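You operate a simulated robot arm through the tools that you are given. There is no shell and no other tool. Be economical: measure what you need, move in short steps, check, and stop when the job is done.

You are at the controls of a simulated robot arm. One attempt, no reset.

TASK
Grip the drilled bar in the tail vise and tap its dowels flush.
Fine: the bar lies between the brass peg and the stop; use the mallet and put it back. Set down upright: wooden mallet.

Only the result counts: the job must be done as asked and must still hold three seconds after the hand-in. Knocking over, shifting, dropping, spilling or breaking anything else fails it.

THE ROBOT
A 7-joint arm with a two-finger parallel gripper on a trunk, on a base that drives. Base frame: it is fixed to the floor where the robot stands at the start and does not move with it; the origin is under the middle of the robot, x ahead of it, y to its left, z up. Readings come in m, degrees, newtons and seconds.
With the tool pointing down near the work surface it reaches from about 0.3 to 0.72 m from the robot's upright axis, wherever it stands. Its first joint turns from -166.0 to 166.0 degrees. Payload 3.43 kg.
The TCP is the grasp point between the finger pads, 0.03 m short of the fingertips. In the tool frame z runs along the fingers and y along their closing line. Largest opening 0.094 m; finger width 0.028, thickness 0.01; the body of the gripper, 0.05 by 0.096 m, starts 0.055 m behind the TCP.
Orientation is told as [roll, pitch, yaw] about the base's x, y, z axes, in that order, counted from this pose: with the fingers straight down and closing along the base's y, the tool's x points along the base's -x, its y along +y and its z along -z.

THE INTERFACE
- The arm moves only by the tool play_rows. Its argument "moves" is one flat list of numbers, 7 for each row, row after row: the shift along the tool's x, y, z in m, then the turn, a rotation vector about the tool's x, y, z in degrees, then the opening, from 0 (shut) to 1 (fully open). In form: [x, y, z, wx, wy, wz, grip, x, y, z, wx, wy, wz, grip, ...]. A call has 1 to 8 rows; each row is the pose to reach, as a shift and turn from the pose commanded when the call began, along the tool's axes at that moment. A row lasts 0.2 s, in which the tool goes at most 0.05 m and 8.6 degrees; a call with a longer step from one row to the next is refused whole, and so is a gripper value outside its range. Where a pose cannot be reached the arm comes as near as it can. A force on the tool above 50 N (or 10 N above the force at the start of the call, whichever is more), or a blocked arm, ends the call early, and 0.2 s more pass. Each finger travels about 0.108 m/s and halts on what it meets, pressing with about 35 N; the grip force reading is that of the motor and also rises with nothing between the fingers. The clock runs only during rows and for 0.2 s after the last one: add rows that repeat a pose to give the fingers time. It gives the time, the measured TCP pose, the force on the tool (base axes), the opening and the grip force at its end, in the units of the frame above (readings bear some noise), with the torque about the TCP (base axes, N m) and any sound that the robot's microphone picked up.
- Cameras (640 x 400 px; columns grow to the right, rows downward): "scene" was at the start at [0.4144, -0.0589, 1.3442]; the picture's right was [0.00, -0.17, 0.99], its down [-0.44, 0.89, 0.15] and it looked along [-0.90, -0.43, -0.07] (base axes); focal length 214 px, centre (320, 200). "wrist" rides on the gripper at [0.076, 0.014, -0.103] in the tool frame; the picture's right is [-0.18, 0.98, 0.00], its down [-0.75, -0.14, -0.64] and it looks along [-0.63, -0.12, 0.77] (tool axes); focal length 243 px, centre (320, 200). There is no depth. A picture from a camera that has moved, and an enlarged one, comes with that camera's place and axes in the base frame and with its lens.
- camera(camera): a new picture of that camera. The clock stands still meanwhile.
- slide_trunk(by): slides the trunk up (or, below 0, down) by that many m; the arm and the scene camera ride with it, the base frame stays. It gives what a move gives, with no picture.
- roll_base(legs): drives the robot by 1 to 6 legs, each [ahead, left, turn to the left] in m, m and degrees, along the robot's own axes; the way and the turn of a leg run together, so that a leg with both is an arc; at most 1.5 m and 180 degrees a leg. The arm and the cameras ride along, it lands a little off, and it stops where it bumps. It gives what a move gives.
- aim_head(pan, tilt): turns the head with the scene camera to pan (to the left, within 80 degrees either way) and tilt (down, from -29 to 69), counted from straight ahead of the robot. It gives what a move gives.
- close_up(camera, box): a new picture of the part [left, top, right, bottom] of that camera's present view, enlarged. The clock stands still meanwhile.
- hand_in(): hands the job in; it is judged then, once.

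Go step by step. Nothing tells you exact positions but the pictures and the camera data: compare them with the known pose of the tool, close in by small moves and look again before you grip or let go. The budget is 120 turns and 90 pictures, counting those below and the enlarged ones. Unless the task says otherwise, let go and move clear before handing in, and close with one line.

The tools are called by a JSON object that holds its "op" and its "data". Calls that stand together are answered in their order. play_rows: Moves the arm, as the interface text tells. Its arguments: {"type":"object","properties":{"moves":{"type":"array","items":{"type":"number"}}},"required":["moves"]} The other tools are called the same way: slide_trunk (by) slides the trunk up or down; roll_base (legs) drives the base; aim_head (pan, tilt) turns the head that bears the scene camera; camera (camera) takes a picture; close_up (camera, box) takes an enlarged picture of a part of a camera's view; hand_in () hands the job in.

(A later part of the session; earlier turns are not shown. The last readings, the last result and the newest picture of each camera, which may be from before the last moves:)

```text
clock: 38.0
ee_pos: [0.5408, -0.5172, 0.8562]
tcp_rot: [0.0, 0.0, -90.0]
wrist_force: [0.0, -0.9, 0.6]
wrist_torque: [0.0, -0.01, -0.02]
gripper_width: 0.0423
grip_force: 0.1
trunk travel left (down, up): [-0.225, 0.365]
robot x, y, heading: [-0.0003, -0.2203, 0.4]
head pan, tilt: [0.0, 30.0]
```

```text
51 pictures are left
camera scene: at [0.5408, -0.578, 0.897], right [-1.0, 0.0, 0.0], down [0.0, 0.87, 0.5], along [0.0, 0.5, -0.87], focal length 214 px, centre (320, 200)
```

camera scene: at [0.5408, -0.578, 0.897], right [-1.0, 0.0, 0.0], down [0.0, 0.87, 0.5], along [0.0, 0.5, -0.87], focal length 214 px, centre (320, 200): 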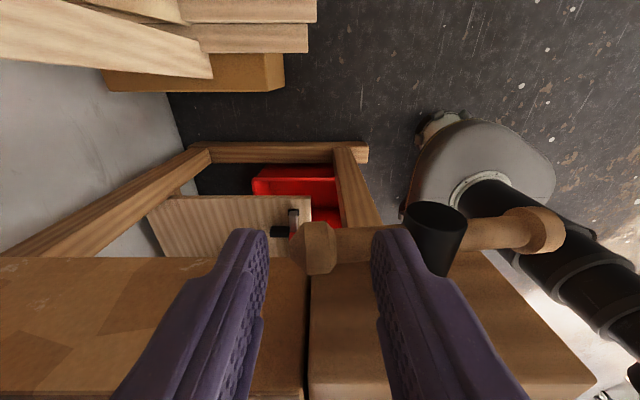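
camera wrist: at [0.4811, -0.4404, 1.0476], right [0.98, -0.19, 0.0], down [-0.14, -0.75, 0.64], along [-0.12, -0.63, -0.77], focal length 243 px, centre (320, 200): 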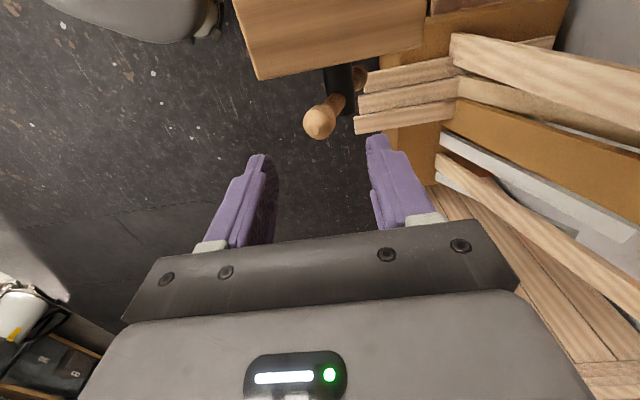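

The handle went all the way over to near horizontal. Raise and check the jaw.

{"op": "play_rows", "data": {"moves": [0, -0.01, -0.04, 0, 0, 0, 0.45, 0, -0.03, -0.08, 0, 0, 0, 0.45, 0.02, -0.06, -0.12, 0, 0, 0, 0.6, 0.02, -0.07, -0.14, 0, 0, 0, 1, 0.02, -0.07, -0.14, 0, 0, 0, 1]}}

{"op": "camera", "data": {"camera": "scene"}}

{"op": "close_up", "data": {"camera": "scene", "box": [240, 120, 420, 400]}}

```text
refused: row 3 steps farther than a row can; nothing moved
```

```text
50 pictures are left
camera scene: at [0.5408, -0.578, 0.897], right [-1.0, 0.0, 0.0], down [0.0, 0.87, 0.5], along [0.0, 0.5, -0.87], focal length 214 px, centre (320, 200)
```

scene: 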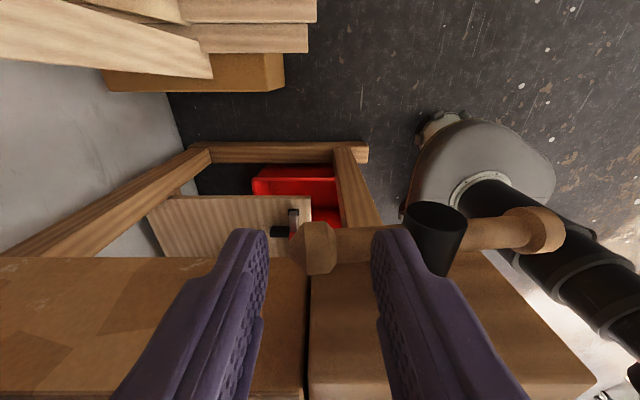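

```text
1.43 times, centred on (330, 260) of scene
camera zoom: at [0.5408, -0.578, 0.897], right [-1.0, 0.0, 0.0], down [0.0, 0.87, 0.5], along [0.0, 0.5, -0.87], focal length 306 px, centre (306, 114)
```

zoom: 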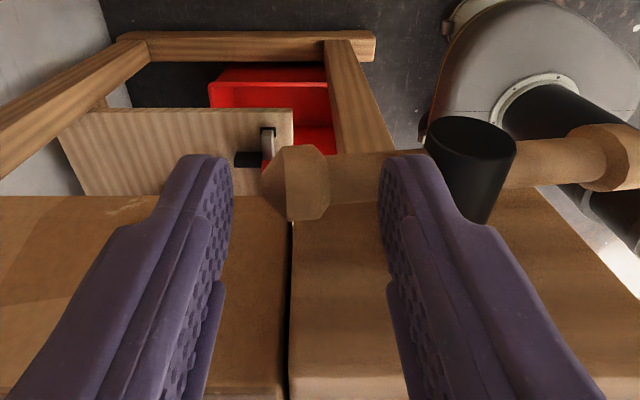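

{"op": "play_rows", "data": {"moves": [0, -0.01, -0.04, 0, 0, 0, 0.45, 0, -0.03, -0.08, 0, 0, 0, 0.45, 0.01, -0.05, -0.12, 0, 0, 0, 0.6, 0.02, -0.07, -0.14, 0, 0, 0, 1, 0.02, -0.07, -0.14, 0, 0, 0, 1]}}

{"op": "camera", "data": {"camera": "scene"}}

{"op": "close_up", "data": {"camera": "scene", "box": [240, 160, 420, 400]}}

```text
clock: 39.2
ee_pos: [0.468, -0.4972, 0.9969]
tcp_rot: [0.0, -0.1, -90.0]
wrist_force: [0.2, 0.4, 0.0]
wrist_torque: [0.0, 0.0, 0.0]
gripper_width: 0.094
grip_force: 0.1
trunk travel left (down, up): [-0.225, 0.365]
robot x, y, heading: [0.0027, -0.2164, 0.3]
head pan, tilt: [0.0, 30.0]
```

```text
48 pictures are left
camera scene: at [0.4695, -0.5588, 1.0374], right [-1.0, 0.0, 0.0], down [0.0, 0.87, 0.5], along [0.0, 0.5, -0.87], focal length 214 px, centre (320, 200)
```

scene: 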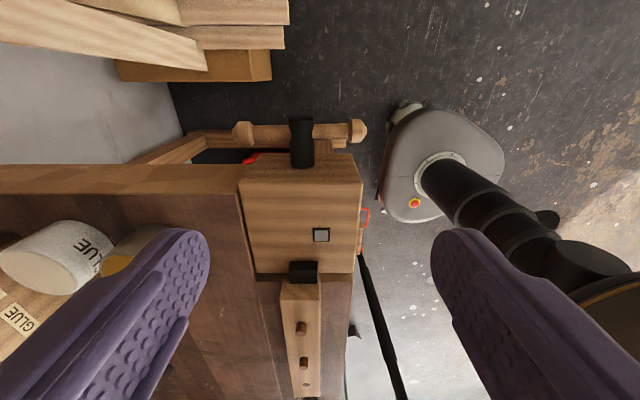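

```text
1.67 times, centred on (330, 280) of scene
camera zoom: at [0.4695, -0.5588, 1.0374], right [-1.0, 0.0, 0.0], down [0.0, 0.87, 0.5], along [0.0, 0.5, -0.87], focal length 358 px, centre (303, 67)
```

zoom: 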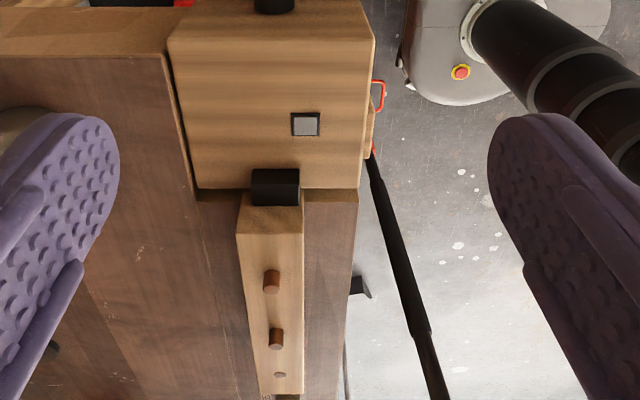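

The jaw seems to have moved about 6–10 mm. I'll fly along the bar to check the peg end.

{"op": "play_rows", "data": {"moves": [0.045, 0, -0.015, 0, 0, 0, 1, 0.09, 0.002, -0.03, 0, 0, 0, 1, 0.135, 0.004, -0.045, 0, 0, 0, 1, 0.18, 0.006, -0.06, 0, 0, 0, 1, 0.225, 0.008, -0.07, 0, 0, 0, 1, 0.27, 0.01, -0.08, 0, 0, 0, 1, 0.315, 0.015, -0.08, 0, 0, 0, 1, 0.36, 0.02, -0.08, 0, 0, 0, 1]}}

{"op": "aim_head", "data": {"pan": 0, "tilt": 0}}

{"op": "camera", "data": {"camera": "scene"}}

{"op": "close_up", "data": {"camera": "scene", "box": [260, 0, 380, 400]}}

```text
clock: 41.0
ee_pos: [0.4893, -0.1339, 1.0742]
tcp_rot: [0.1, -0.1, -90.2]
wrist_force: [-0.5, -0.2, 0.0]
wrist_torque: [-0.03, 0.02, 0.02]
gripper_width: 0.0941
grip_force: 0.1
trunk travel left (down, up): [-0.225, 0.365]
robot x, y, heading: [0.0023, -0.2162, 0.3]
head pan, tilt: [0.0, 30.0]
```

```text
clock: 42.0
ee_pos: [0.4896, -0.1355, 1.0758]
tcp_rot: [-0.1, 0.1, -90.1]
wrist_force: [-0.4, -0.1, 0.1]
wrist_torque: [0.0, -0.02, -0.02]
gripper_width: 0.0939
grip_force: 0.0
trunk travel left (down, up): [-0.225, 0.365]
robot x, y, heading: [0.0014, -0.2113, 0.3]
head pan, tilt: [0.0, 0.0]
```

```text
46 pictures are left
camera scene: at [0.4903, -0.2452, 1.1159], right [-1.0, 0.0, 0.0], down [0.0, 1.0, 0.0], along [0.0, 0.0, -1.0], focal length 214 px, centre (320, 200)
```

scene: 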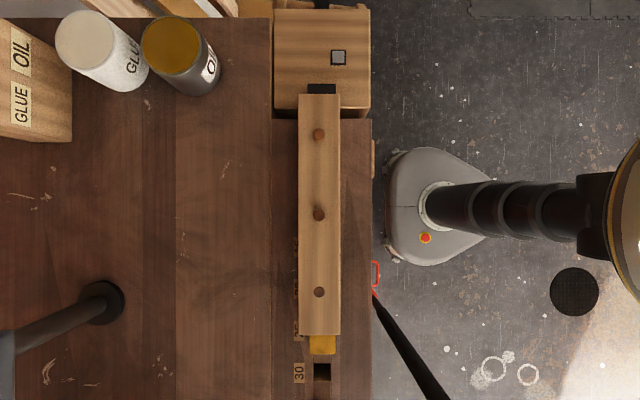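

```text
1.00 times, centred on (320, 200) of scene (not enlarged: the box is as wide or as high as the picture)
camera zoom: at [0.4903, -0.2452, 1.1159], right [-1.0, 0.0, 0.0], down [0.0, 1.0, 0.0], along [0.0, 0.0, -1.0], focal length 214 px, centre (320, 200)
```

zoom: 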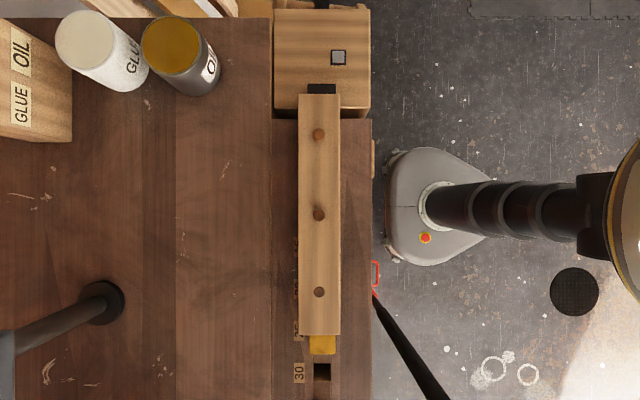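

{"op": "close_up", "data": {"camera": "scene", "box": [270, 40, 370, 110]}}

{"op": "close_up", "data": {"camera": "scene", "box": [270, 270, 390, 350]}}

```text
5.71 times, centred on (320, 75) of scene
camera zoom: at [0.4903, -0.2452, 1.1159], right [-1.0, 0.0, 0.0], down [0.0, 1.0, 0.0], along [0.0, 0.0, -1.0], focal length 1226 px, centre (320, 914)
```

zoom: 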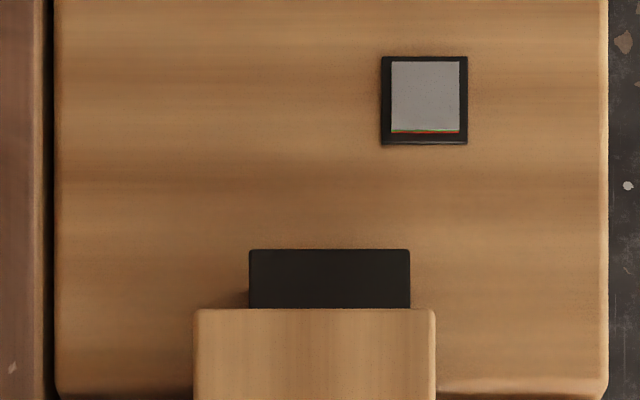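

```text
5.00 times, centred on (330, 310) of scene
camera zoom: at [0.4903, -0.2452, 1.1159], right [-1.0, 0.0, 0.0], down [0.0, 1.0, 0.0], along [0.0, 0.0, -1.0], focal length 1072 px, centre (270, -350)
```

zoom: 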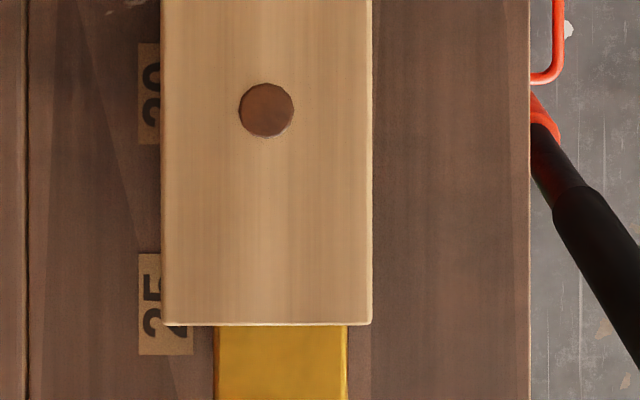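

Bar rests against the peg and the stop is about touching. The jaw's gauge window shows a sliver of colour, so I'll keep tightening: go back and press down the far end of the handle with closed fingers.

{"op": "play_rows", "data": {"moves": [-0.047, 0.006, 0, 0, 0, 0, 0.8, -0.094, 0.012, 0, 0, 0, 0, 0.6, -0.141, 0.018, 0, 0, 0, 0, 0.4, -0.188, 0.024, 0, 0, 0, 0, 0.2, -0.235, 0.03, 0, 0, 0, 0, 0, -0.282, 0.036, 0.01, 0, 0, 0, 0, -0.329, 0.042, 0.02, 0, 0, 0, 0, -0.376, 0.047, 0.03, 0, 0, 0, 0]}}

{"op": "aim_head", "data": {"pan": 0, "tilt": 30}}

{"op": "play_rows", "data": {"moves": [0, 0, 0.04, 0, 0, 0, 0, 0, 0, 0.08, 0, 0, 0, 0, 0, 0, 0.12, 0, 0, 0, 0, 0, 0, 0.16, 0, 0, 0, 0, 0, 0, 0.18, 0, 0, 0, 0]}}

{"op": "camera", "data": {"camera": "scene"}}

```text
clock: 43.8
ee_pos: [0.5361, -0.515, 1.048]
tcp_rot: [0.0, 0.0, -90.1]
wrist_force: [-0.1, -0.4, -1.6]
wrist_torque: [0.04, 0.0, -0.01]
gripper_width: 0.0
grip_force: 33.1
trunk travel left (down, up): [-0.225, 0.365]
robot x, y, heading: [-0.0006, -0.2201, 0.3]
head pan, tilt: [0.0, 0.0]
```

```text
clock: 44.7
ee_pos: [0.5349, -0.5127, 1.0489]
tcp_rot: [0.0, -0.1, -90.1]
wrist_force: [0.3, 0.2, -1.0]
wrist_torque: [-0.01, 0.03, 0.0]
gripper_width: 0.0
grip_force: 32.5
trunk travel left (down, up): [-0.225, 0.365]
robot x, y, heading: [-0.0008, -0.2179, 0.5]
head pan, tilt: [0.0, 30.0]
```

```text
clock: 45.9
ee_pos: [0.5372, -0.5127, 0.8663]
tcp_rot: [0.0, 0.0, -90.2]
wrist_force: [-0.1, -0.2, -0.7]
wrist_torque: [0.0, -0.03, -0.01]
gripper_width: 0.0
grip_force: 32.7
trunk travel left (down, up): [-0.225, 0.365]
robot x, y, heading: [0.0002, -0.2193, 0.3]
head pan, tilt: [0.0, 30.0]
```

```text
42 pictures are left
camera scene: at [0.5385, -0.5744, 0.9064], right [-1.0, 0.0, 0.0], down [0.0, 0.87, 0.5], along [0.0, 0.5, -0.87], focal length 214 px, centre (320, 200)
```

scene: 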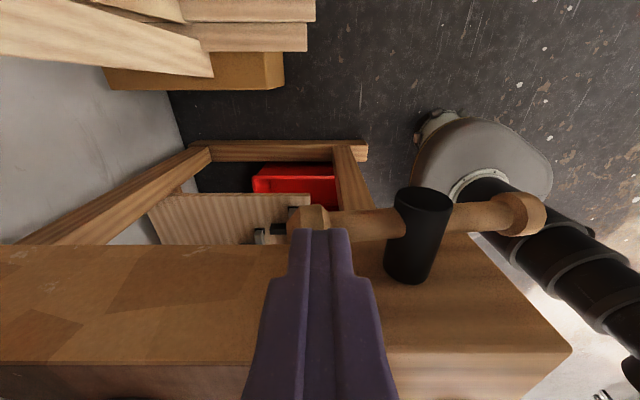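

{"op": "play_rows", "data": {"moves": [0, 0, 0.01, 0, 0, 0, 0, 0, 0, 0.022, 0, 0, 0, 0, 0, -0.005, 0.034, 0, 0, 0, 0, 0, -0.012, 0.046, 0, 0, 0, 0, 0, -0.018, 0.054, 0, 0, 0, 0]}}

{"op": "camera", "data": {"camera": "scene"}}

```text
clock: 47.1
ee_pos: [0.5195, -0.512, 0.812]
tcp_rot: [0.1, -0.2, -90.0]
wrist_force: [3.9, 0.5, 13.5]
wrist_torque: [0.11, 0.45, 0.02]
gripper_width: 0.0
grip_force: 33.3
trunk travel left (down, up): [-0.225, 0.365]
robot x, y, heading: [-0.001, -0.216, 0.5]
head pan, tilt: [0.0, 30.0]
```

```text
41 pictures are left
camera scene: at [0.5198, -0.5743, 0.8539], right [-1.0, 0.0, 0.0], down [0.0, 0.87, 0.5], along [0.0, 0.5, -0.87], focal length 214 px, centre (320, 200)
```

scene: 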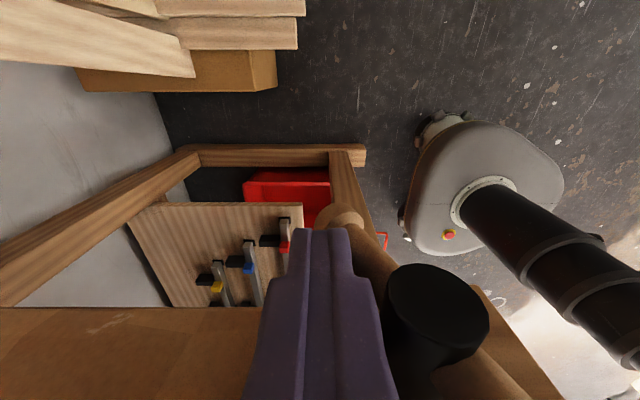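

Light resistance (13 N), handle turned ~50° more. Now raise, move to the near side of the raised arm and push it over toward +x.

{"op": "play_rows", "data": {"moves": [0, 0, -0.045, 0, 0, 0, 0, 0, 0, -0.09, 0, 0, 0, 0, 0, -0.03, -0.11, 0, 0, 0, 0, 0, -0.065, -0.115, 0, 0, 0, 0, 0, -0.095, -0.1, 0, 0, 0, 0, 0, -0.095, -0.065, 0, 0, 0, 0]}}

{"op": "camera", "data": {"camera": "scene"}}

```text
clock: 48.5
ee_pos: [0.4223, -0.5121, 0.876]
tcp_rot: [0.0, -0.1, -90.1]
wrist_force: [-0.4, -0.1, -0.3]
wrist_torque: [0.0, 0.0, 0.01]
gripper_width: 0.0
grip_force: 33.0
trunk travel left (down, up): [-0.225, 0.365]
robot x, y, heading: [-0.0018, -0.2158, 0.6]
head pan, tilt: [0.0, 30.0]
```

```text
40 pictures are left
camera scene: at [0.4231, -0.5737, 0.9165], right [-1.0, 0.0, 0.0], down [0.0, 0.87, 0.5], along [0.0, 0.5, -0.87], focal length 214 px, centre (320, 200)
```

scene: 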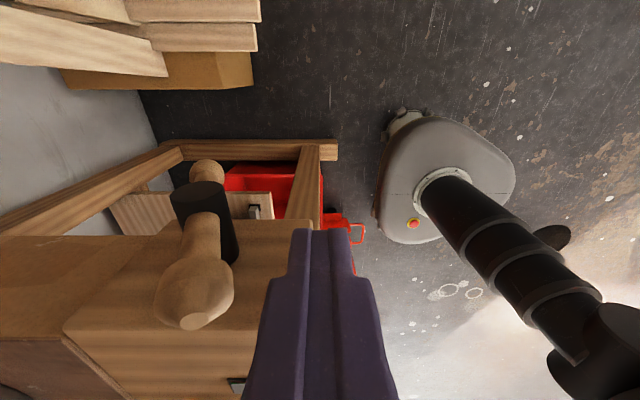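

Handle's raised arm is at ~62°. Push toward +x.

{"op": "play_rows", "data": {"moves": [0, 0.02, 0.0, 0, 0, 0, 0, 0, 0.035, 0, 0, 0, 0, 0, 0, 0.05, 0, 0, 0, 0, 0, 0, 0.065, 0, 0, 0, 0, 0, 0, 0.08, 0.003, 0, 0, 0, 0, 0, 0.095, 0.008, 0, 0, 0, 0, 0, 0.11, 0.012, 0, 0, 0, 0]}}

{"op": "camera", "data": {"camera": "scene"}}

```text
clock: 49.9
ee_pos: [0.5046, -0.5117, 0.874]
tcp_rot: [-0.6, 0.1, -90.3]
wrist_force: [-22.2, 8.7, 36.0]
wrist_torque: [0.45, 0.37, 0.19]
gripper_width: 0.0
grip_force: 33.1
trunk travel left (down, up): [-0.225, 0.365]
robot x, y, heading: [0.0, -0.2197, 0.6]
head pan, tilt: [0.0, 30.0]
stopped in row 6: the force on the tool passed its limit at 63 N (the readings are from after the stop); the commanded pose is now the measured one
```

```text
39 pictures are left
camera scene: at [0.5045, -0.5745, 0.9145], right [-1.0, 0.01, 0.01], down [0.01, 0.87, 0.5], along [-0.01, 0.5, -0.87], focal length 214 px, centre (320, 200)
```

scene: 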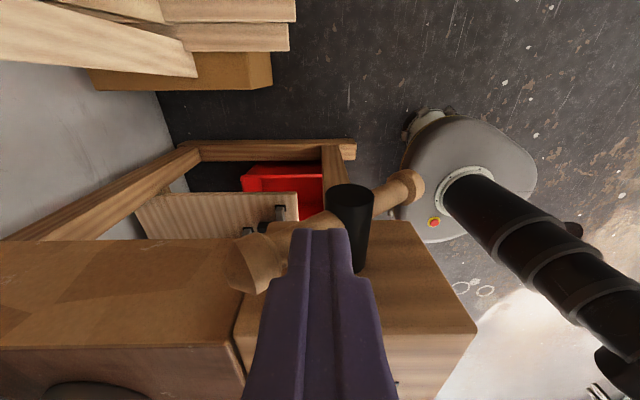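

Handle is at about 145° and resistance has risen. Raise and look at the gauge.

{"op": "play_rows", "data": {"moves": [0, 0, -0.04, 0, 0, 0, 0, 0.02, 0, -0.08, 0, 0, 0, 0, 0.05, -0.01, -0.11, 0, 0, 0, 0, 0.09, -0.015, -0.12, 0, 0, 0, 0, 0.13, -0.015, -0.12, 0, 0, 0, 0, 0.17, -0.015, -0.12, 0, 0, 0, 0]}}

{"op": "aim_head", "data": {"pan": 0, "tilt": 0}}

{"op": "camera", "data": {"camera": "scene"}}

{"op": "close_up", "data": {"camera": "scene", "box": [260, 130, 400, 230]}}

```text
clock: 51.3
ee_pos: [0.495, -0.3439, 0.9918]
tcp_rot: [-0.7, 0.2, -90.3]
wrist_force: [0.9, 1.1, -0.6]
wrist_torque: [0.0, 0.01, 0.04]
gripper_width: 0.0
grip_force: 33.4
trunk travel left (down, up): [-0.225, 0.365]
robot x, y, heading: [0.0005, -0.2159, 0.2]
head pan, tilt: [0.0, 30.0]
```

```text
clock: 52.3
ee_pos: [0.4976, -0.346, 0.9904]
tcp_rot: [-0.7, 0.2, -90.3]
wrist_force: [-0.4, -0.7, -0.2]
wrist_torque: [0.0, 0.0, 0.0]
gripper_width: 0.0001
grip_force: 32.8
trunk travel left (down, up): [-0.225, 0.365]
robot x, y, heading: [0.0026, -0.2197, 0.2]
head pan, tilt: [0.0, 0.0]
```

```text
38 pictures are left
camera scene: at [0.4965, -0.4556, 1.0302], right [-1.0, 0.01, 0.01], down [0.01, 1.0, 0.0], along [-0.01, 0.0, -1.0], focal length 214 px, centre (320, 200)
```

scene: 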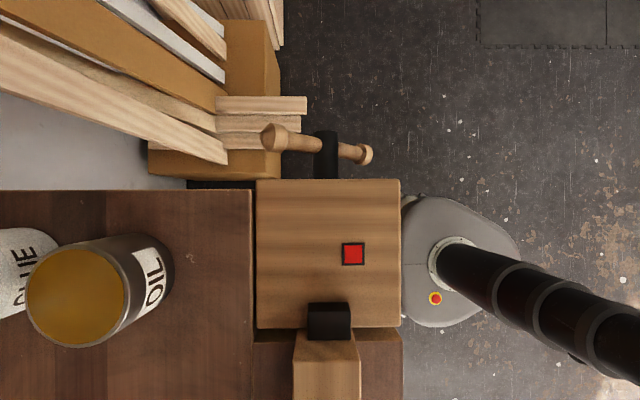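

```text
4.00 times, centred on (330, 180) of scene
camera zoom: at [0.4965, -0.4556, 1.0302], right [-1.0, 0.01, 0.01], down [0.01, 1.0, 0.0], along [-0.01, 0.0, -1.0], focal length 858 px, centre (280, 280)
```

zoom: 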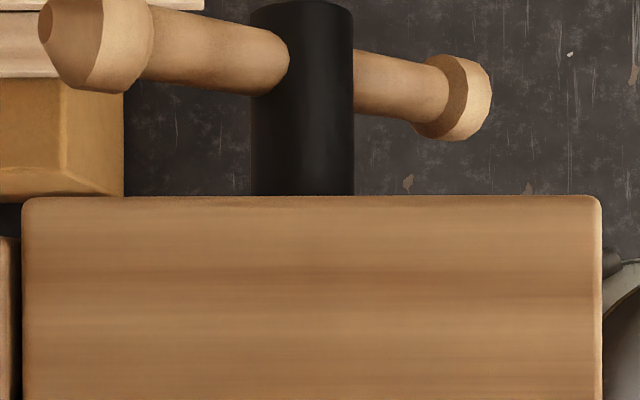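

{"op": "close_up", "data": {"camera": "scene", "box": [330, 235, 380, 270]}}

{"op": "close_up", "data": {"camera": "wrist", "box": [200, 0, 480, 180]}}

```text
11.43 times, centred on (355, 252) of scene
camera zoom: at [0.4965, -0.4556, 1.0302], right [-1.0, 0.01, 0.01], down [0.01, 1.0, 0.0], along [-0.01, 0.0, -1.0], focal length 2451 px, centre (-80, -400)
```

zoom: 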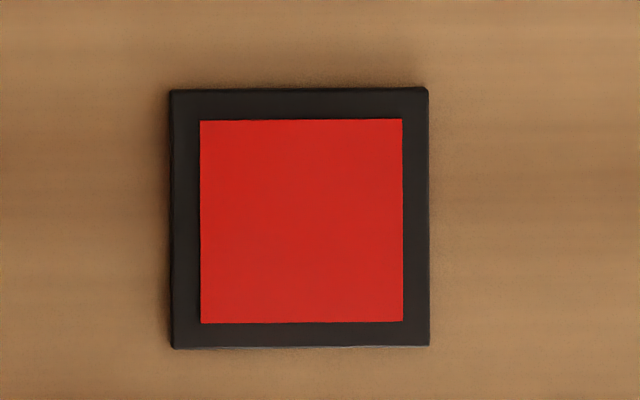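

```text
2.22 times, centred on (340, 90) of wrist
camera zoom: at [0.5113, -0.2694, 1.0919], right [0.98, -0.19, -0.01], down [-0.14, -0.76, 0.64], along [-0.13, -0.63, -0.77], focal length 539 px, centre (276, 444)
```

zoom: 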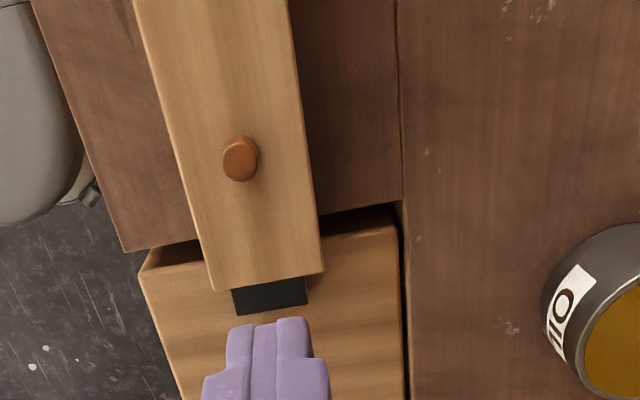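

The gauge reads red; the edge earlier showed green next to grey, so red likely means over-tight. I'll back off in small steps by pressing down the lowered near arm of the handle.

{"op": "play_rows", "data": {"moves": [-0.045, -0.012, 0, 0, 0, 0, 0, -0.09, -0.024, 0, 0, 0, 0, 0, -0.13, -0.036, 0, 0, 0, 0, 0, -0.166, -0.046, 0.02, 0, 0, 0, 0, -0.166, -0.046, 0.06, 0, 0, 0, 0, -0.166, -0.046, 0.1, 0, 0, 0, 0, -0.166, -0.046, 0.14, 0, 0, 0, 0]}}

{"op": "aim_head", "data": {"pan": 0, "tilt": 30}}

{"op": "camera", "data": {"camera": "scene"}}

```text
clock: 53.9
ee_pos: [0.4466, -0.5104, 0.8489]
tcp_rot: [-0.7, 0.1, -90.4]
wrist_force: [-1.1, -0.1, 1.6]
wrist_torque: [-0.01, -0.01, 0.0]
gripper_width: 0.0
grip_force: 33.4
trunk travel left (down, up): [-0.225, 0.365]
robot x, y, heading: [-0.0027, -0.2195, 0.4]
head pan, tilt: [0.0, 0.0]
```

```text
clock: 54.8
ee_pos: [0.446, -0.5103, 0.8507]
tcp_rot: [-0.7, 0.3, -90.3]
wrist_force: [0.1, 0.4, 0.1]
wrist_torque: [0.01, -0.01, 0.0]
gripper_width: 0.0
grip_force: 33.2
trunk travel left (down, up): [-0.225, 0.365]
robot x, y, heading: [-0.0036, -0.2147, 0.1]
head pan, tilt: [0.0, 30.0]
```

```text
34 pictures are left
camera scene: at [0.4474, -0.5721, 0.8901], right [-1.0, 0.01, 0.01], down [0.01, 0.86, 0.5], along [-0.01, 0.5, -0.86], focal length 214 px, centre (320, 200)
```

scene: 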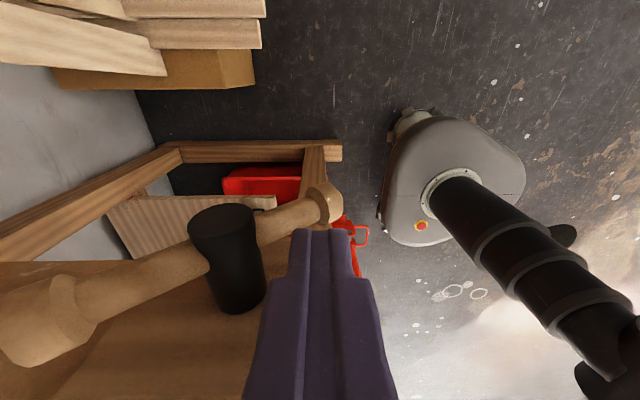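

{"op": "play_rows", "data": {"moves": [0, 0, 0.01, 0, 0, 0, 0, 0, 0, 0.018, 0, 0, 0, 0, 0, 0, 0.025, 0, 0, 0, 0, 0, 0, 0.032, 0, 0, 0, 0]}}

{"op": "camera", "data": {"camera": "scene"}}

```text
clock: 55.8
ee_pos: [0.447, -0.5098, 0.8173]
tcp_rot: [-0.7, 0.2, -90.3]
wrist_force: [-0.2, 0.1, 2.9]
wrist_torque: [0.01, 0.0, 0.02]
gripper_width: 0.0
grip_force: 33.1
trunk travel left (down, up): [-0.225, 0.365]
robot x, y, heading: [-0.0009, -0.2187, 0.0]
head pan, tilt: [0.0, 30.0]
```

```text
33 pictures are left
camera scene: at [0.4474, -0.571, 0.8576], right [-1.0, 0.01, 0.01], down [0.01, 0.86, 0.5], along [-0.01, 0.5, -0.86], focal length 214 px, centre (320, 200)
```

scene: 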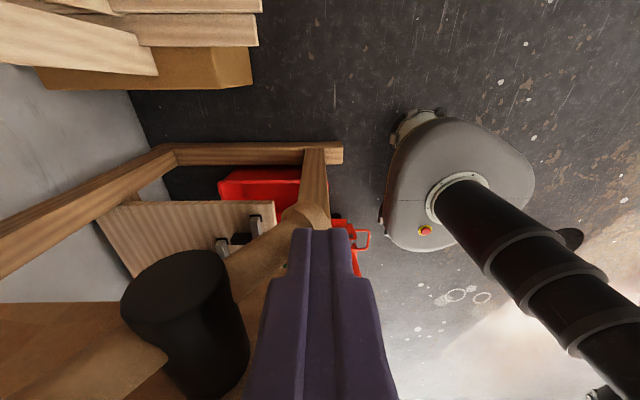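

{"op": "play_rows", "data": {"moves": [0, 0, 0.006, 0, 0, 0, 0, 0, 0.001, 0.012, 0, 0, 0, 0]}}

{"op": "play_rows", "data": {"moves": [0.0, 0, -0.04, 0, 0, 0, 0, 0, 0, -0.08, 0, 0, 0, 0, 0, 0, -0.12, 0, 0, 0, 0, 0.0, 0, -0.16, 0, 0, 0, 0]}}

{"op": "camera", "data": {"camera": "scene"}}

```text
clock: 56.4
ee_pos: [0.4464, -0.5079, 0.8058]
tcp_rot: [-0.7, 0.2, -90.3]
wrist_force: [-1.0, 0.5, 2.1]
wrist_torque: [-0.02, 0.0, 0.02]
gripper_width: 0.0
grip_force: 33.2
trunk travel left (down, up): [-0.225, 0.365]
robot x, y, heading: [0.0008, -0.22, 0.2]
head pan, tilt: [0.0, 30.0]
```

```text
clock: 57.4
ee_pos: [0.4498, -0.5086, 0.9662]
tcp_rot: [-0.9, 0.2, -90.3]
wrist_force: [0.0, -0.1, 0.4]
wrist_torque: [-0.02, 0.04, 0.03]
gripper_width: 0.0
grip_force: 33.2
trunk travel left (down, up): [-0.225, 0.365]
robot x, y, heading: [0.001, -0.2199, 0.1]
head pan, tilt: [0.0, 30.0]
```

```text
32 pictures are left
camera scene: at [0.4516, -0.5705, 1.006], right [-1.0, 0.01, 0.01], down [0.01, 0.86, 0.5], along [-0.01, 0.5, -0.86], focal length 214 px, centre (320, 200)
```

scene: 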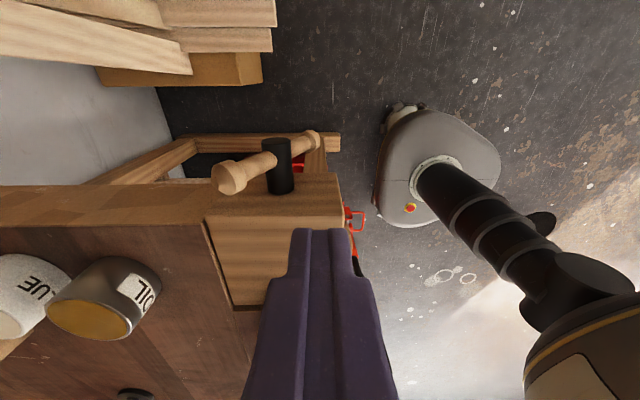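

{"op": "play_rows", "data": {"moves": [0, 0.02, -0.01, 0, 0, 0, 0.5, 0, 0.02, -0.01, 0, 0, 0, 1, 0, 0.02, -0.01, 0, 0, 0, 1]}}

{"op": "camera", "data": {"camera": "scene"}}

```text
clock: 58.2
ee_pos: [0.4703, -0.5087, 0.9751]
tcp_rot: [-0.7, 0.2, -90.3]
wrist_force: [0.1, 0.0, 0.1]
wrist_torque: [-0.01, 0.01, 0.02]
gripper_width: 0.0938
grip_force: 0.0
trunk travel left (down, up): [-0.225, 0.365]
robot x, y, heading: [0.0017, -0.2176, -0.1]
head pan, tilt: [0.0, 30.0]
```

```text
31 pictures are left
camera scene: at [0.472, -0.5711, 1.0154], right [-1.0, 0.01, 0.01], down [0.01, 0.86, 0.5], along [-0.01, 0.5, -0.86], focal length 214 px, centre (320, 200)
```

scene: 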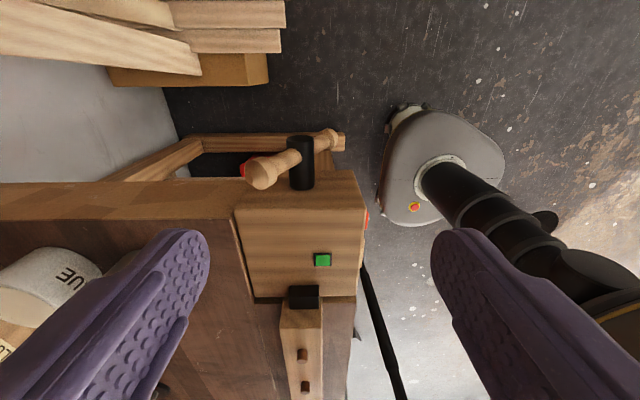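

Gauge is green: the bar is gripped properly. Now to the mallet (handle from about (0.68, 0.071) to (0.51, 0.057), z≈0.91), turning back to yaw ≈5°.

{"op": "play_rows", "data": {"moves": [0.02, 0.003, -0.03, 0, 0, -8, 1, 0.06, 0.006, -0.05, 0, 0, -16, 1, 0.1, 0.01, -0.07, 0, 0, -24, 1, 0.14, 0.014, -0.09, 0, 0, -32, 1, 0.185, 0.018, -0.1, 0, 0, -40, 1, 0.23, 0.022, -0.11, 0, 0, -48, 1, 0.275, 0.026, -0.12, 0, 0, -56, 1, 0.32, 0.03, -0.13, 0, 0, -64, 1]}}

{"op": "play_rows", "data": {"moves": [0.003, 0.044, 0, -0.1, 0, -5, 1, 0.007, 0.089, 0, -0.2, 0.1, -10, 1, 0.011, 0.133, 0, -0.3, 0.15, -15, 1, 0.014, 0.178, 0, -0.4, 0.2, -20, 1, 0.018, 0.223, 0, -0.5, 0.25, -26, 1, 0.021, 0.268, 0, -0.6, 0.3, -31, 1, 0.021, 0.268, 0, -0.6, 0.3, -31, 1]}}

{"op": "aim_head", "data": {"pan": 0, "tilt": 0}}

{"op": "camera", "data": {"camera": "scene"}}

{"op": "camera", "data": {"camera": "wrist"}}

```text
clock: 60.0
ee_pos: [0.5031, -0.1886, 1.1037]
tcp_rot: [-0.3, 0.8, -26.2]
wrist_force: [-0.4, 0.6, 0.3]
wrist_torque: [-0.03, 0.0, 0.0]
gripper_width: 0.0941
grip_force: 0.0
trunk travel left (down, up): [-0.225, 0.365]
robot x, y, heading: [-0.0003, -0.2176, 0.3]
head pan, tilt: [0.0, 30.0]
```

```text
clock: 61.6
ee_pos: [0.6041, 0.0613, 1.1056]
tcp_rot: [0.9, 0.9, 4.7]
wrist_force: [-0.4, 0.5, -0.6]
wrist_torque: [0.02, -0.02, -0.01]
gripper_width: 0.0938
grip_force: 0.0
trunk travel left (down, up): [-0.225, 0.365]
robot x, y, heading: [-0.0017, -0.2224, 0.4]
head pan, tilt: [0.0, 30.0]
```

```text
clock: 62.6
ee_pos: [0.6041, 0.0598, 1.1037]
tcp_rot: [0.9, 0.9, 4.7]
wrist_force: [-0.5, 0.3, -0.3]
wrist_torque: [0.0, -0.02, -0.03]
gripper_width: 0.0942
grip_force: 0.1
trunk travel left (down, up): [-0.225, 0.365]
robot x, y, heading: [0.0013, -0.2178, 0.2]
head pan, tilt: [0.0, 0.0]
```

```text
30 pictures are left
camera scene: at [0.7154, 0.0688, 1.1447], right [0.08, -1.0, -0.02], down [-1.0, -0.08, 0.02], along [-0.02, 0.01, -1.0], focal length 214 px, centre (320, 200)
```

scene: 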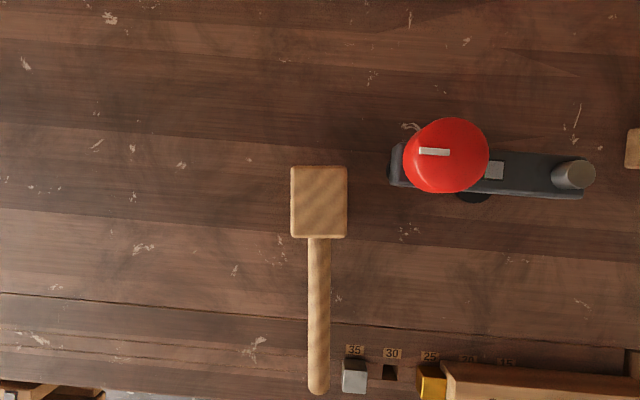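

```text
29 pictures are left
camera wrist: at [0.5284, 0.0673, 1.209], right [0.1, 0.99, 0.01], down [0.77, -0.09, 0.63], along [0.63, -0.06, -0.78], focal length 243 px, centre (320, 200)
```

wrist: 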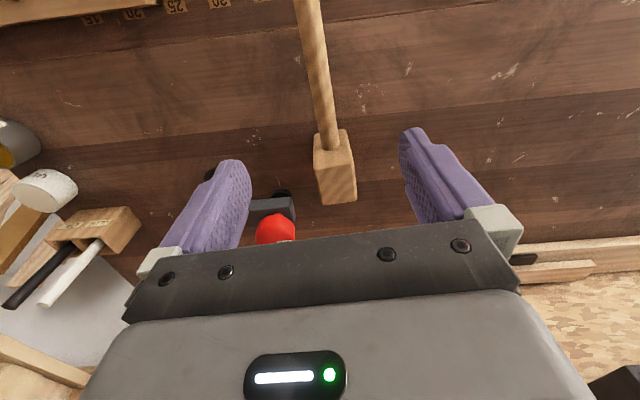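

Mallet handle is aligned with the tool; head is centred near x 0.71, front face at 0.677. I level the tool, then go down on the handle close to the head.

{"op": "play_rows", "data": {"moves": [-0.01, 0.001, 0.03, 0.97, -0.82, 0, 1, -0.02, 0.002, 0.06, 0.97, -0.82, 0, 1, -0.03, 0.003, 0.09, 0.97, -0.82, 0, 1, -0.0365, 0.004, 0.12, 0.97, -0.82, 0, 0.8, -0.0365, 0.004, 0.15, 0.97, -0.82, 0, 0.8]}}

{"op": "camera", "data": {"camera": "wrist"}}

```text
clock: 63.8
ee_pos: [0.6367, 0.0692, 0.9551]
tcp_rot: [-0.2, 0.1, 4.6]
wrist_force: [-0.6, 0.4, -0.6]
wrist_torque: [-0.01, 0.06, -0.02]
gripper_width: 0.0752
grip_force: 0.0
trunk travel left (down, up): [-0.225, 0.365]
robot x, y, heading: [-0.0007, -0.2192, 0.1]
head pan, tilt: [0.0, 0.0]
```

```text
28 pictures are left
camera wrist: at [0.5596, 0.0772, 1.0572], right [0.1, 0.99, 0.0], down [0.76, -0.08, 0.64], along [0.64, -0.07, -0.77], focal length 243 px, centre (320, 200)
```

wrist: 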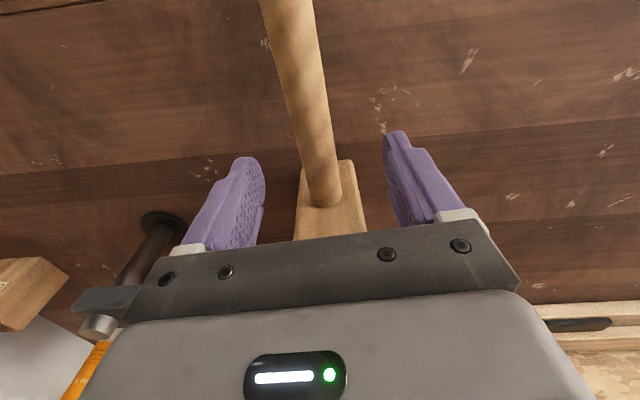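

{"op": "play_rows", "data": {"moves": [0, 0, 0.025, 0, 0, 0, 0.8, 0, 0, 0.05, 0, 0, 0, 0.6, 0, 0, 0.05, 0, 0, 0, 0.3, 0, 0, 0.05, 0, 0, 0, 0, 0, 0, 0.05, 0, 0, 0, 0]}}

{"op": "camera", "data": {"camera": "wrist"}}

```text
clock: 64.9
ee_pos: [0.6402, 0.0687, 0.914]
tcp_rot: [0.1, -1.0, 4.8]
wrist_force: [-0.7, 0.6, 17.0]
wrist_torque: [-0.38, -0.84, -0.06]
gripper_width: 0.0281
grip_force: 35.4
trunk travel left (down, up): [-0.225, 0.365]
robot x, y, heading: [-0.0023, -0.2198, 0.2]
head pan, tilt: [0.0, 0.0]
stopped in row 5: the force on the tool passed its limit at 50 N (the readings are from after the stop); the commanded pose is now the measured one
```

```text
27 pictures are left
camera wrist: at [0.5604, 0.0758, 1.0138], right [0.1, 0.99, 0.01], down [0.75, -0.08, 0.65], along [0.65, -0.06, -0.76], focal length 243 px, centre (320, 200)
```

wrist: 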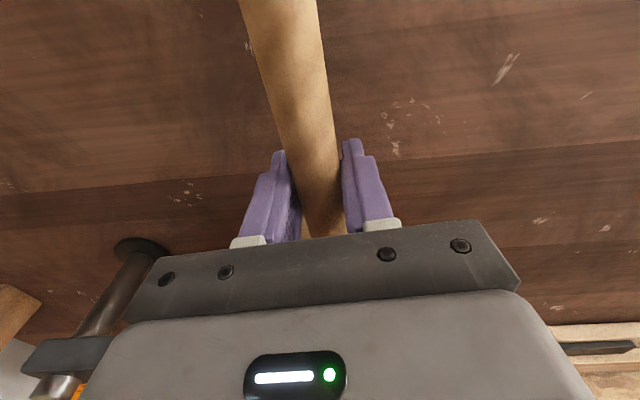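

Gripped at width 0.028 but with an upward push on the tool. Test with a small lift.

{"op": "play_rows", "data": {"moves": [0, 0, -0.003, 0, 0, 0, 0, 0, 0, -0.01, 0, 0, 0, 0, 0, 0, -0.02, 0, 0, 0, 0, 0, 0, -0.02, 0, 0, 0, 0]}}

{"op": "camera", "data": {"camera": "wrist"}}

{"op": "camera", "data": {"camera": "scene"}}

```text
clock: 65.9
ee_pos: [0.6398, 0.0668, 0.93]
tcp_rot: [0.1, -0.6, 4.7]
wrist_force: [0.2, 0.3, -4.5]
wrist_torque: [0.0, 0.22, 0.02]
gripper_width: 0.028
grip_force: 34.9
trunk travel left (down, up): [-0.225, 0.365]
robot x, y, heading: [0.0, -0.2151, 0.2]
head pan, tilt: [0.0, 0.0]
```

```text
26 pictures are left
camera wrist: at [0.5612, 0.0755, 1.0305], right [0.1, 0.99, 0.0], down [0.76, -0.08, 0.65], along [0.65, -0.06, -0.76], focal length 243 px, centre (320, 200)
```

wrist: 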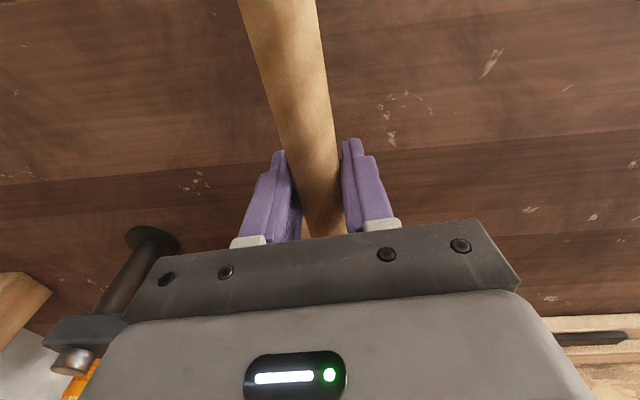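

```text
25 pictures are left
camera scene: at [0.75, 0.0765, 0.9712], right [0.08, -1.0, 0.0], down [-1.0, -0.08, -0.01], along [0.01, 0.0, -1.0], focal length 214 px, centre (320, 200)
```

scene: 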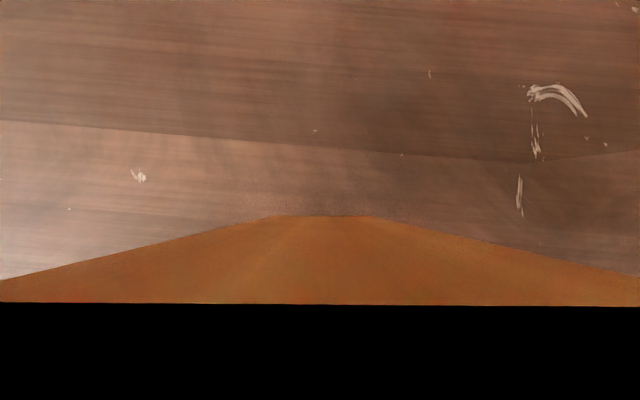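

The mallet is held (4.5 N). Carry it high toward the rightmost dowel.

{"op": "play_rows", "data": {"moves": [0, 0, -0.03, 0, 0, 0, 0, 0.005, -0.007, -0.065, 0, 0, 0, 0, 0.025, -0.037, -0.08, 0, 0, 0, 0, 0.05, -0.073, -0.08, 0, 0, 0, 0, 0.075, -0.11, -0.08, 0, 0, 0, 0, 0.1, -0.147, -0.08, 0, 0, 0, 0, 0.125, -0.183, -0.08, 0, 0, 0, 0, 0.15, -0.22, -0.08, 0, 0, 0, 0]}}

{"op": "play_rows", "data": {"moves": [0.025, -0.037, 0, 0, 0, 0, 0, 0.05, -0.073, 0, 0, 0, 0, 0, 0.075, -0.11, 0, 0, 0, 0, 0, 0.1, -0.147, 0, 0, 0, 0, 0, 0.1, -0.147, 0, 0, 0, 0, 0, 0.1, -0.147, 0.03, 0, 0, 0, 0, 0.1, -0.147, 0.03, 0, 0, 0, 0]}}

{"op": "aim_head", "data": {"pan": 0, "tilt": 45}}

{"op": "camera", "data": {"camera": "wrist"}}

{"op": "camera", "data": {"camera": "scene"}}

```text
clock: 67.7
ee_pos: [0.5092, -0.1639, 1.0094]
tcp_rot: [0.2, -0.7, 4.8]
wrist_force: [-0.4, -0.9, -3.9]
wrist_torque: [-0.01, 0.22, 0.02]
gripper_width: 0.0276
grip_force: 34.8
trunk travel left (down, up): [-0.225, 0.365]
robot x, y, heading: [0.0, -0.2197, 0.2]
head pan, tilt: [0.0, 0.0]
```

```text
clock: 69.3
ee_pos: [0.4206, -0.318, 0.9745]
tcp_rot: [0.1, -0.8, 4.7]
wrist_force: [0.6, 0.0, -3.9]
wrist_torque: [0.0, 0.21, 0.04]
gripper_width: 0.0283
grip_force: 35.1
trunk travel left (down, up): [-0.225, 0.365]
robot x, y, heading: [0.0005, -0.2184, -0.0]
head pan, tilt: [0.0, 0.0]
```

```text
clock: 70.4
ee_pos: [0.4204, -0.3197, 0.9771]
tcp_rot: [0.1, -0.6, 4.7]
wrist_force: [-0.2, 0.2, -4.2]
wrist_torque: [-0.04, 0.21, -0.02]
gripper_width: 0.028
grip_force: 34.9
trunk travel left (down, up): [-0.225, 0.365]
robot x, y, heading: [0.0021, -0.2169, 0.3]
head pan, tilt: [0.0, 45.0]
```

```text
24 pictures are left
camera wrist: at [0.3413, -0.3105, 1.0774], right [0.1, 0.99, 0.0], down [0.76, -0.08, 0.65], along [0.65, -0.06, -0.76], focal length 243 px, centre (320, 200)
```

wrist: 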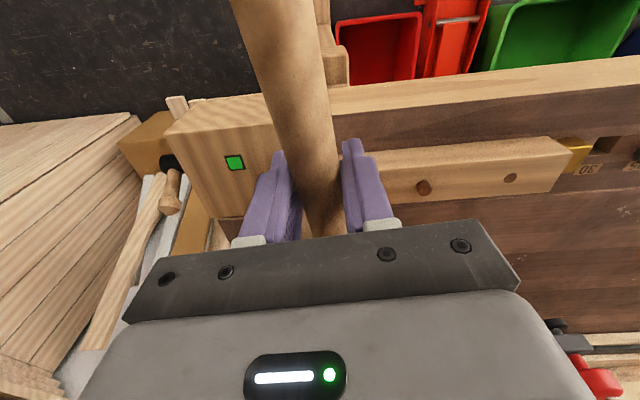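

```text
23 pictures are left
camera scene: at [0.4592, -0.3154, 1.0261], right [0.08, -1.0, 0.0], down [-0.71, -0.06, 0.7], along [-0.7, -0.06, -0.72], focal length 214 px, centre (320, 200)
```

scene: 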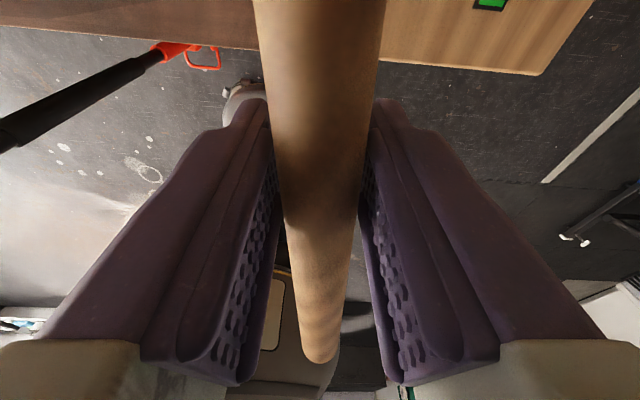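

Head hovers over the right dowel (about (0.49, -0.31)). First tap: a quick down stroke of 4 cm and back.

{"op": "play_rows", "data": {"moves": [0, 0, 0.042, 0, 0, 0, 0, 0, 0, 0.0, 0, 0, 0, 0, 0, 0, 0.0, 0, 0, 0, 0]}}

{"op": "close_up", "data": {"camera": "wrist", "box": [160, 80, 600, 260]}}

```text
clock: 70.8
ee_pos: [0.4224, -0.3189, 0.9492]
tcp_rot: [-0.2, -1.5, 4.8]
wrist_force: [-9.4, 0.8, 30.3]
wrist_torque: [0.8, -2.08, 0.18]
gripper_width: 0.0282
grip_force: 35.0
trunk travel left (down, up): [-0.225, 0.365]
robot x, y, heading: [-0.0011, -0.2163, 0.1]
head pan, tilt: [0.0, 45.0]
stopped in row 1: the force on the tool passed its limit at 120 N (the readings are from after the stop); the commanded pose is now the measured one
```

```text
1.45 times, centred on (380, 170) of wrist
camera zoom: at [0.3415, -0.3101, 1.0497], right [0.1, 0.99, 0.0], down [0.74, -0.08, 0.66], along [0.66, -0.07, -0.75], focal length 353 px, centre (233, 244)
```

zoom: 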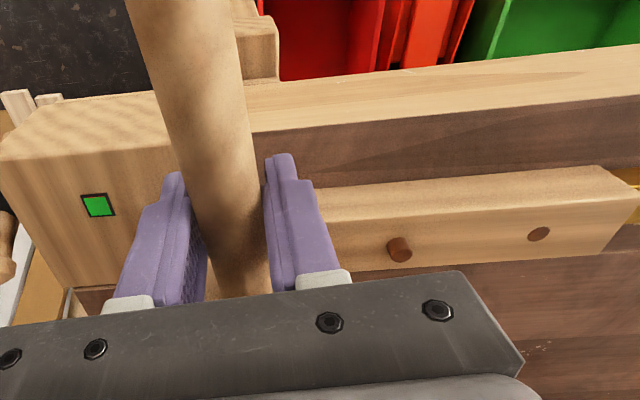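

Peak 120 N, resting contact at TCP z 0.949. Strike again and watch the contact height drop.

{"op": "play_rows", "data": {"moves": [0, 0, -0.02, 0, 0, 0, 0, 0, 0, -0.035, 0, 0, 0, 0, 0, 0, -0.035, 0, 0, 0, 0, 0, 0, 0.014, 0, 0, 0, 0, 0, 0, 0.014, 0, 0, 0, 0]}}

{"op": "play_rows", "data": {"moves": [0, 0, -0.02, 0, 0, 0, 0, 0, 0, -0.035, 0, 0, 0, 0, 0, 0, -0.035, 0, 0, 0, 0, 0, 0, 0.014, 0, 0, 0, 0, 0, 0, 0.014, 0, 0, 0, 0]}}

```text
clock: 71.8
ee_pos: [0.425, -0.3186, 0.9495]
tcp_rot: [-0.2, -2.1, 4.8]
wrist_force: [-6.9, 0.8, 28.9]
wrist_torque: [0.9, -1.68, 0.13]
gripper_width: 0.0282
grip_force: 35.1
trunk travel left (down, up): [-0.225, 0.365]
robot x, y, heading: [0.001, -0.2199, 0.3]
head pan, tilt: [0.0, 45.0]
stopped in row 5: the force on the tool passed its limit at 145 N (the readings are from after the stop); the commanded pose is now the measured one
```

```text
clock: 72.8
ee_pos: [0.428, -0.3198, 0.9493]
tcp_rot: [-0.5, -2.6, 5.0]
wrist_force: [-8.7, 1.4, 29.9]
wrist_torque: [0.99, -1.67, 0.27]
gripper_width: 0.0282
grip_force: 35.1
trunk travel left (down, up): [-0.225, 0.365]
robot x, y, heading: [-0.0008, -0.2208, 0.3]
head pan, tilt: [0.0, 45.0]
stopped in row 5: the force on the tool passed its limit at 149 N (the readings are from after the stop); the commanded pose is now the measured one
```

The contact height stays at 0.949, so the dowel may already be down. I move over to the middle dowel, level the tool and look at the right one.

{"op": "play_rows", "data": {"moves": [0, 0, -0.028, 0, 0, 0, 0, 0, 0.03, -0.028, -0.3, 1, 0, 0, 0, 0.06, -0.028, -0.6, 1.9, 0, 0, 0, 0.0863, -0.028, -0.6, 1.9, 0, 0, 0, 0.0863, -0.028, -0.6, 1.9, 0, 0]}}

{"op": "close_up", "data": {"camera": "wrist", "box": [60, 60, 600, 280]}}

```text
clock: 74.0
ee_pos: [0.4236, -0.2342, 0.9735]
tcp_rot: [0.3, -0.5, 4.9]
wrist_force: [0.6, -1.0, -3.9]
wrist_torque: [-0.04, 0.17, 0.01]
gripper_width: 0.0281
grip_force: 34.7
trunk travel left (down, up): [-0.225, 0.365]
robot x, y, heading: [-0.0008, -0.2199, 0.2]
head pan, tilt: [0.0, 45.0]
```

```text
1.19 times, centred on (330, 170) of wrist
camera zoom: at [0.3443, -0.2265, 1.0748], right [0.1, 0.99, 0.0], down [0.76, -0.08, 0.65], along [0.64, -0.06, -0.76], focal length 288 px, centre (308, 236)
```

zoom: 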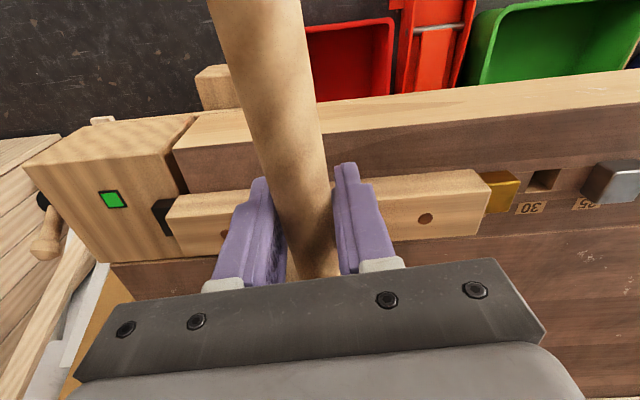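

Right dowel looks flush now. Tap the middle one.

{"op": "play_rows", "data": {"moves": [0, 0, 0.042, 0, 0, 0, 0, 0, 0, 0.042, 0, 0, 0, 0]}}

{"op": "play_rows", "data": {"moves": [0, 0, -0.02, 0, 0, 0, 0, 0, 0, -0.03, 0, 0, 0, 0, 0, 0, -0.03, 0, 0, 0, 0, 0, 0, 0.014, 0, 0, 0, 0, 0, 0, 0.014, 0, 0, 0, 0]}}

```text
clock: 74.4
ee_pos: [0.4231, -0.2341, 0.9506]
tcp_rot: [0.1, -1.3, 4.9]
wrist_force: [-11.3, 0.9, 32.1]
wrist_torque: [0.11, -2.19, 0.09]
gripper_width: 0.028
grip_force: 35.5
trunk travel left (down, up): [-0.225, 0.365]
robot x, y, heading: [0.0035, -0.2173, 0.3]
head pan, tilt: [0.0, 45.0]
stopped in row 1: the force on the tool passed its limit at 114 N (the readings are from after the stop); the commanded pose is now the measured one
```

```text
clock: 75.4
ee_pos: [0.4249, -0.2346, 0.9501]
tcp_rot: [0.1, -1.6, 4.9]
wrist_force: [-9.7, 0.3, 27.5]
wrist_torque: [0.16, -1.85, 0.08]
gripper_width: 0.0279
grip_force: 35.0
trunk travel left (down, up): [-0.225, 0.365]
robot x, y, heading: [-0.0011, -0.2184, 0.2]
head pan, tilt: [0.0, 45.0]
stopped in row 4: the force on the tool passed its limit at 170 N (the readings are from after the stop); the commanded pose is now the measured one
```

Same contact height. Move on to the left dowel and inspect the middle one.

{"op": "play_rows", "data": {"moves": [0, 0, -0.028, 0, 0, 0, 0, -0.001, 0.03, -0.028, 0, 0.5, 0, 0, -0.002, 0.06, -0.028, 0, 1, 0, 0, -0.003, 0.084, -0.028, 0, 1, 0, 0, -0.003, 0.084, -0.028, 0, 1, 0, 0]}}

{"op": "close_up", "data": {"camera": "wrist", "box": [40, 100, 360, 280]}}

```text
clock: 76.6
ee_pos: [0.4232, -0.1518, 0.9771]
tcp_rot: [0.1, -0.1, 4.9]
wrist_force: [0.1, -0.2, -3.7]
wrist_torque: [0.01, 0.18, 0.01]
gripper_width: 0.0278
grip_force: 34.8
trunk travel left (down, up): [-0.225, 0.365]
robot x, y, heading: [-0.0013, -0.2158, 0.2]
head pan, tilt: [0.0, 45.0]
```

```text
2.00 times, centred on (200, 190) of wrist
camera zoom: at [0.3445, -0.1433, 1.078], right [0.1, 1.0, 0.0], down [0.76, -0.08, 0.64], along [0.64, -0.06, -0.76], focal length 485 px, centre (560, 220)
```

zoom: 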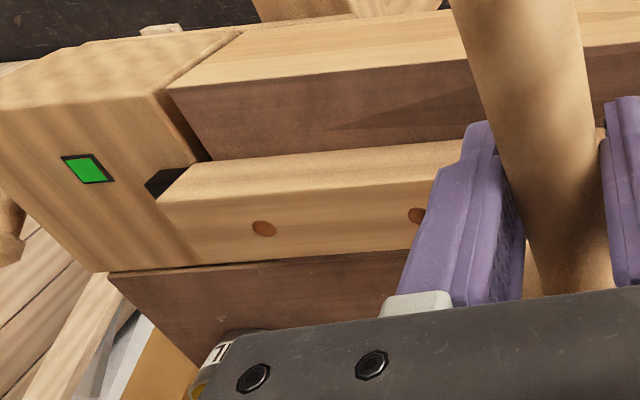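

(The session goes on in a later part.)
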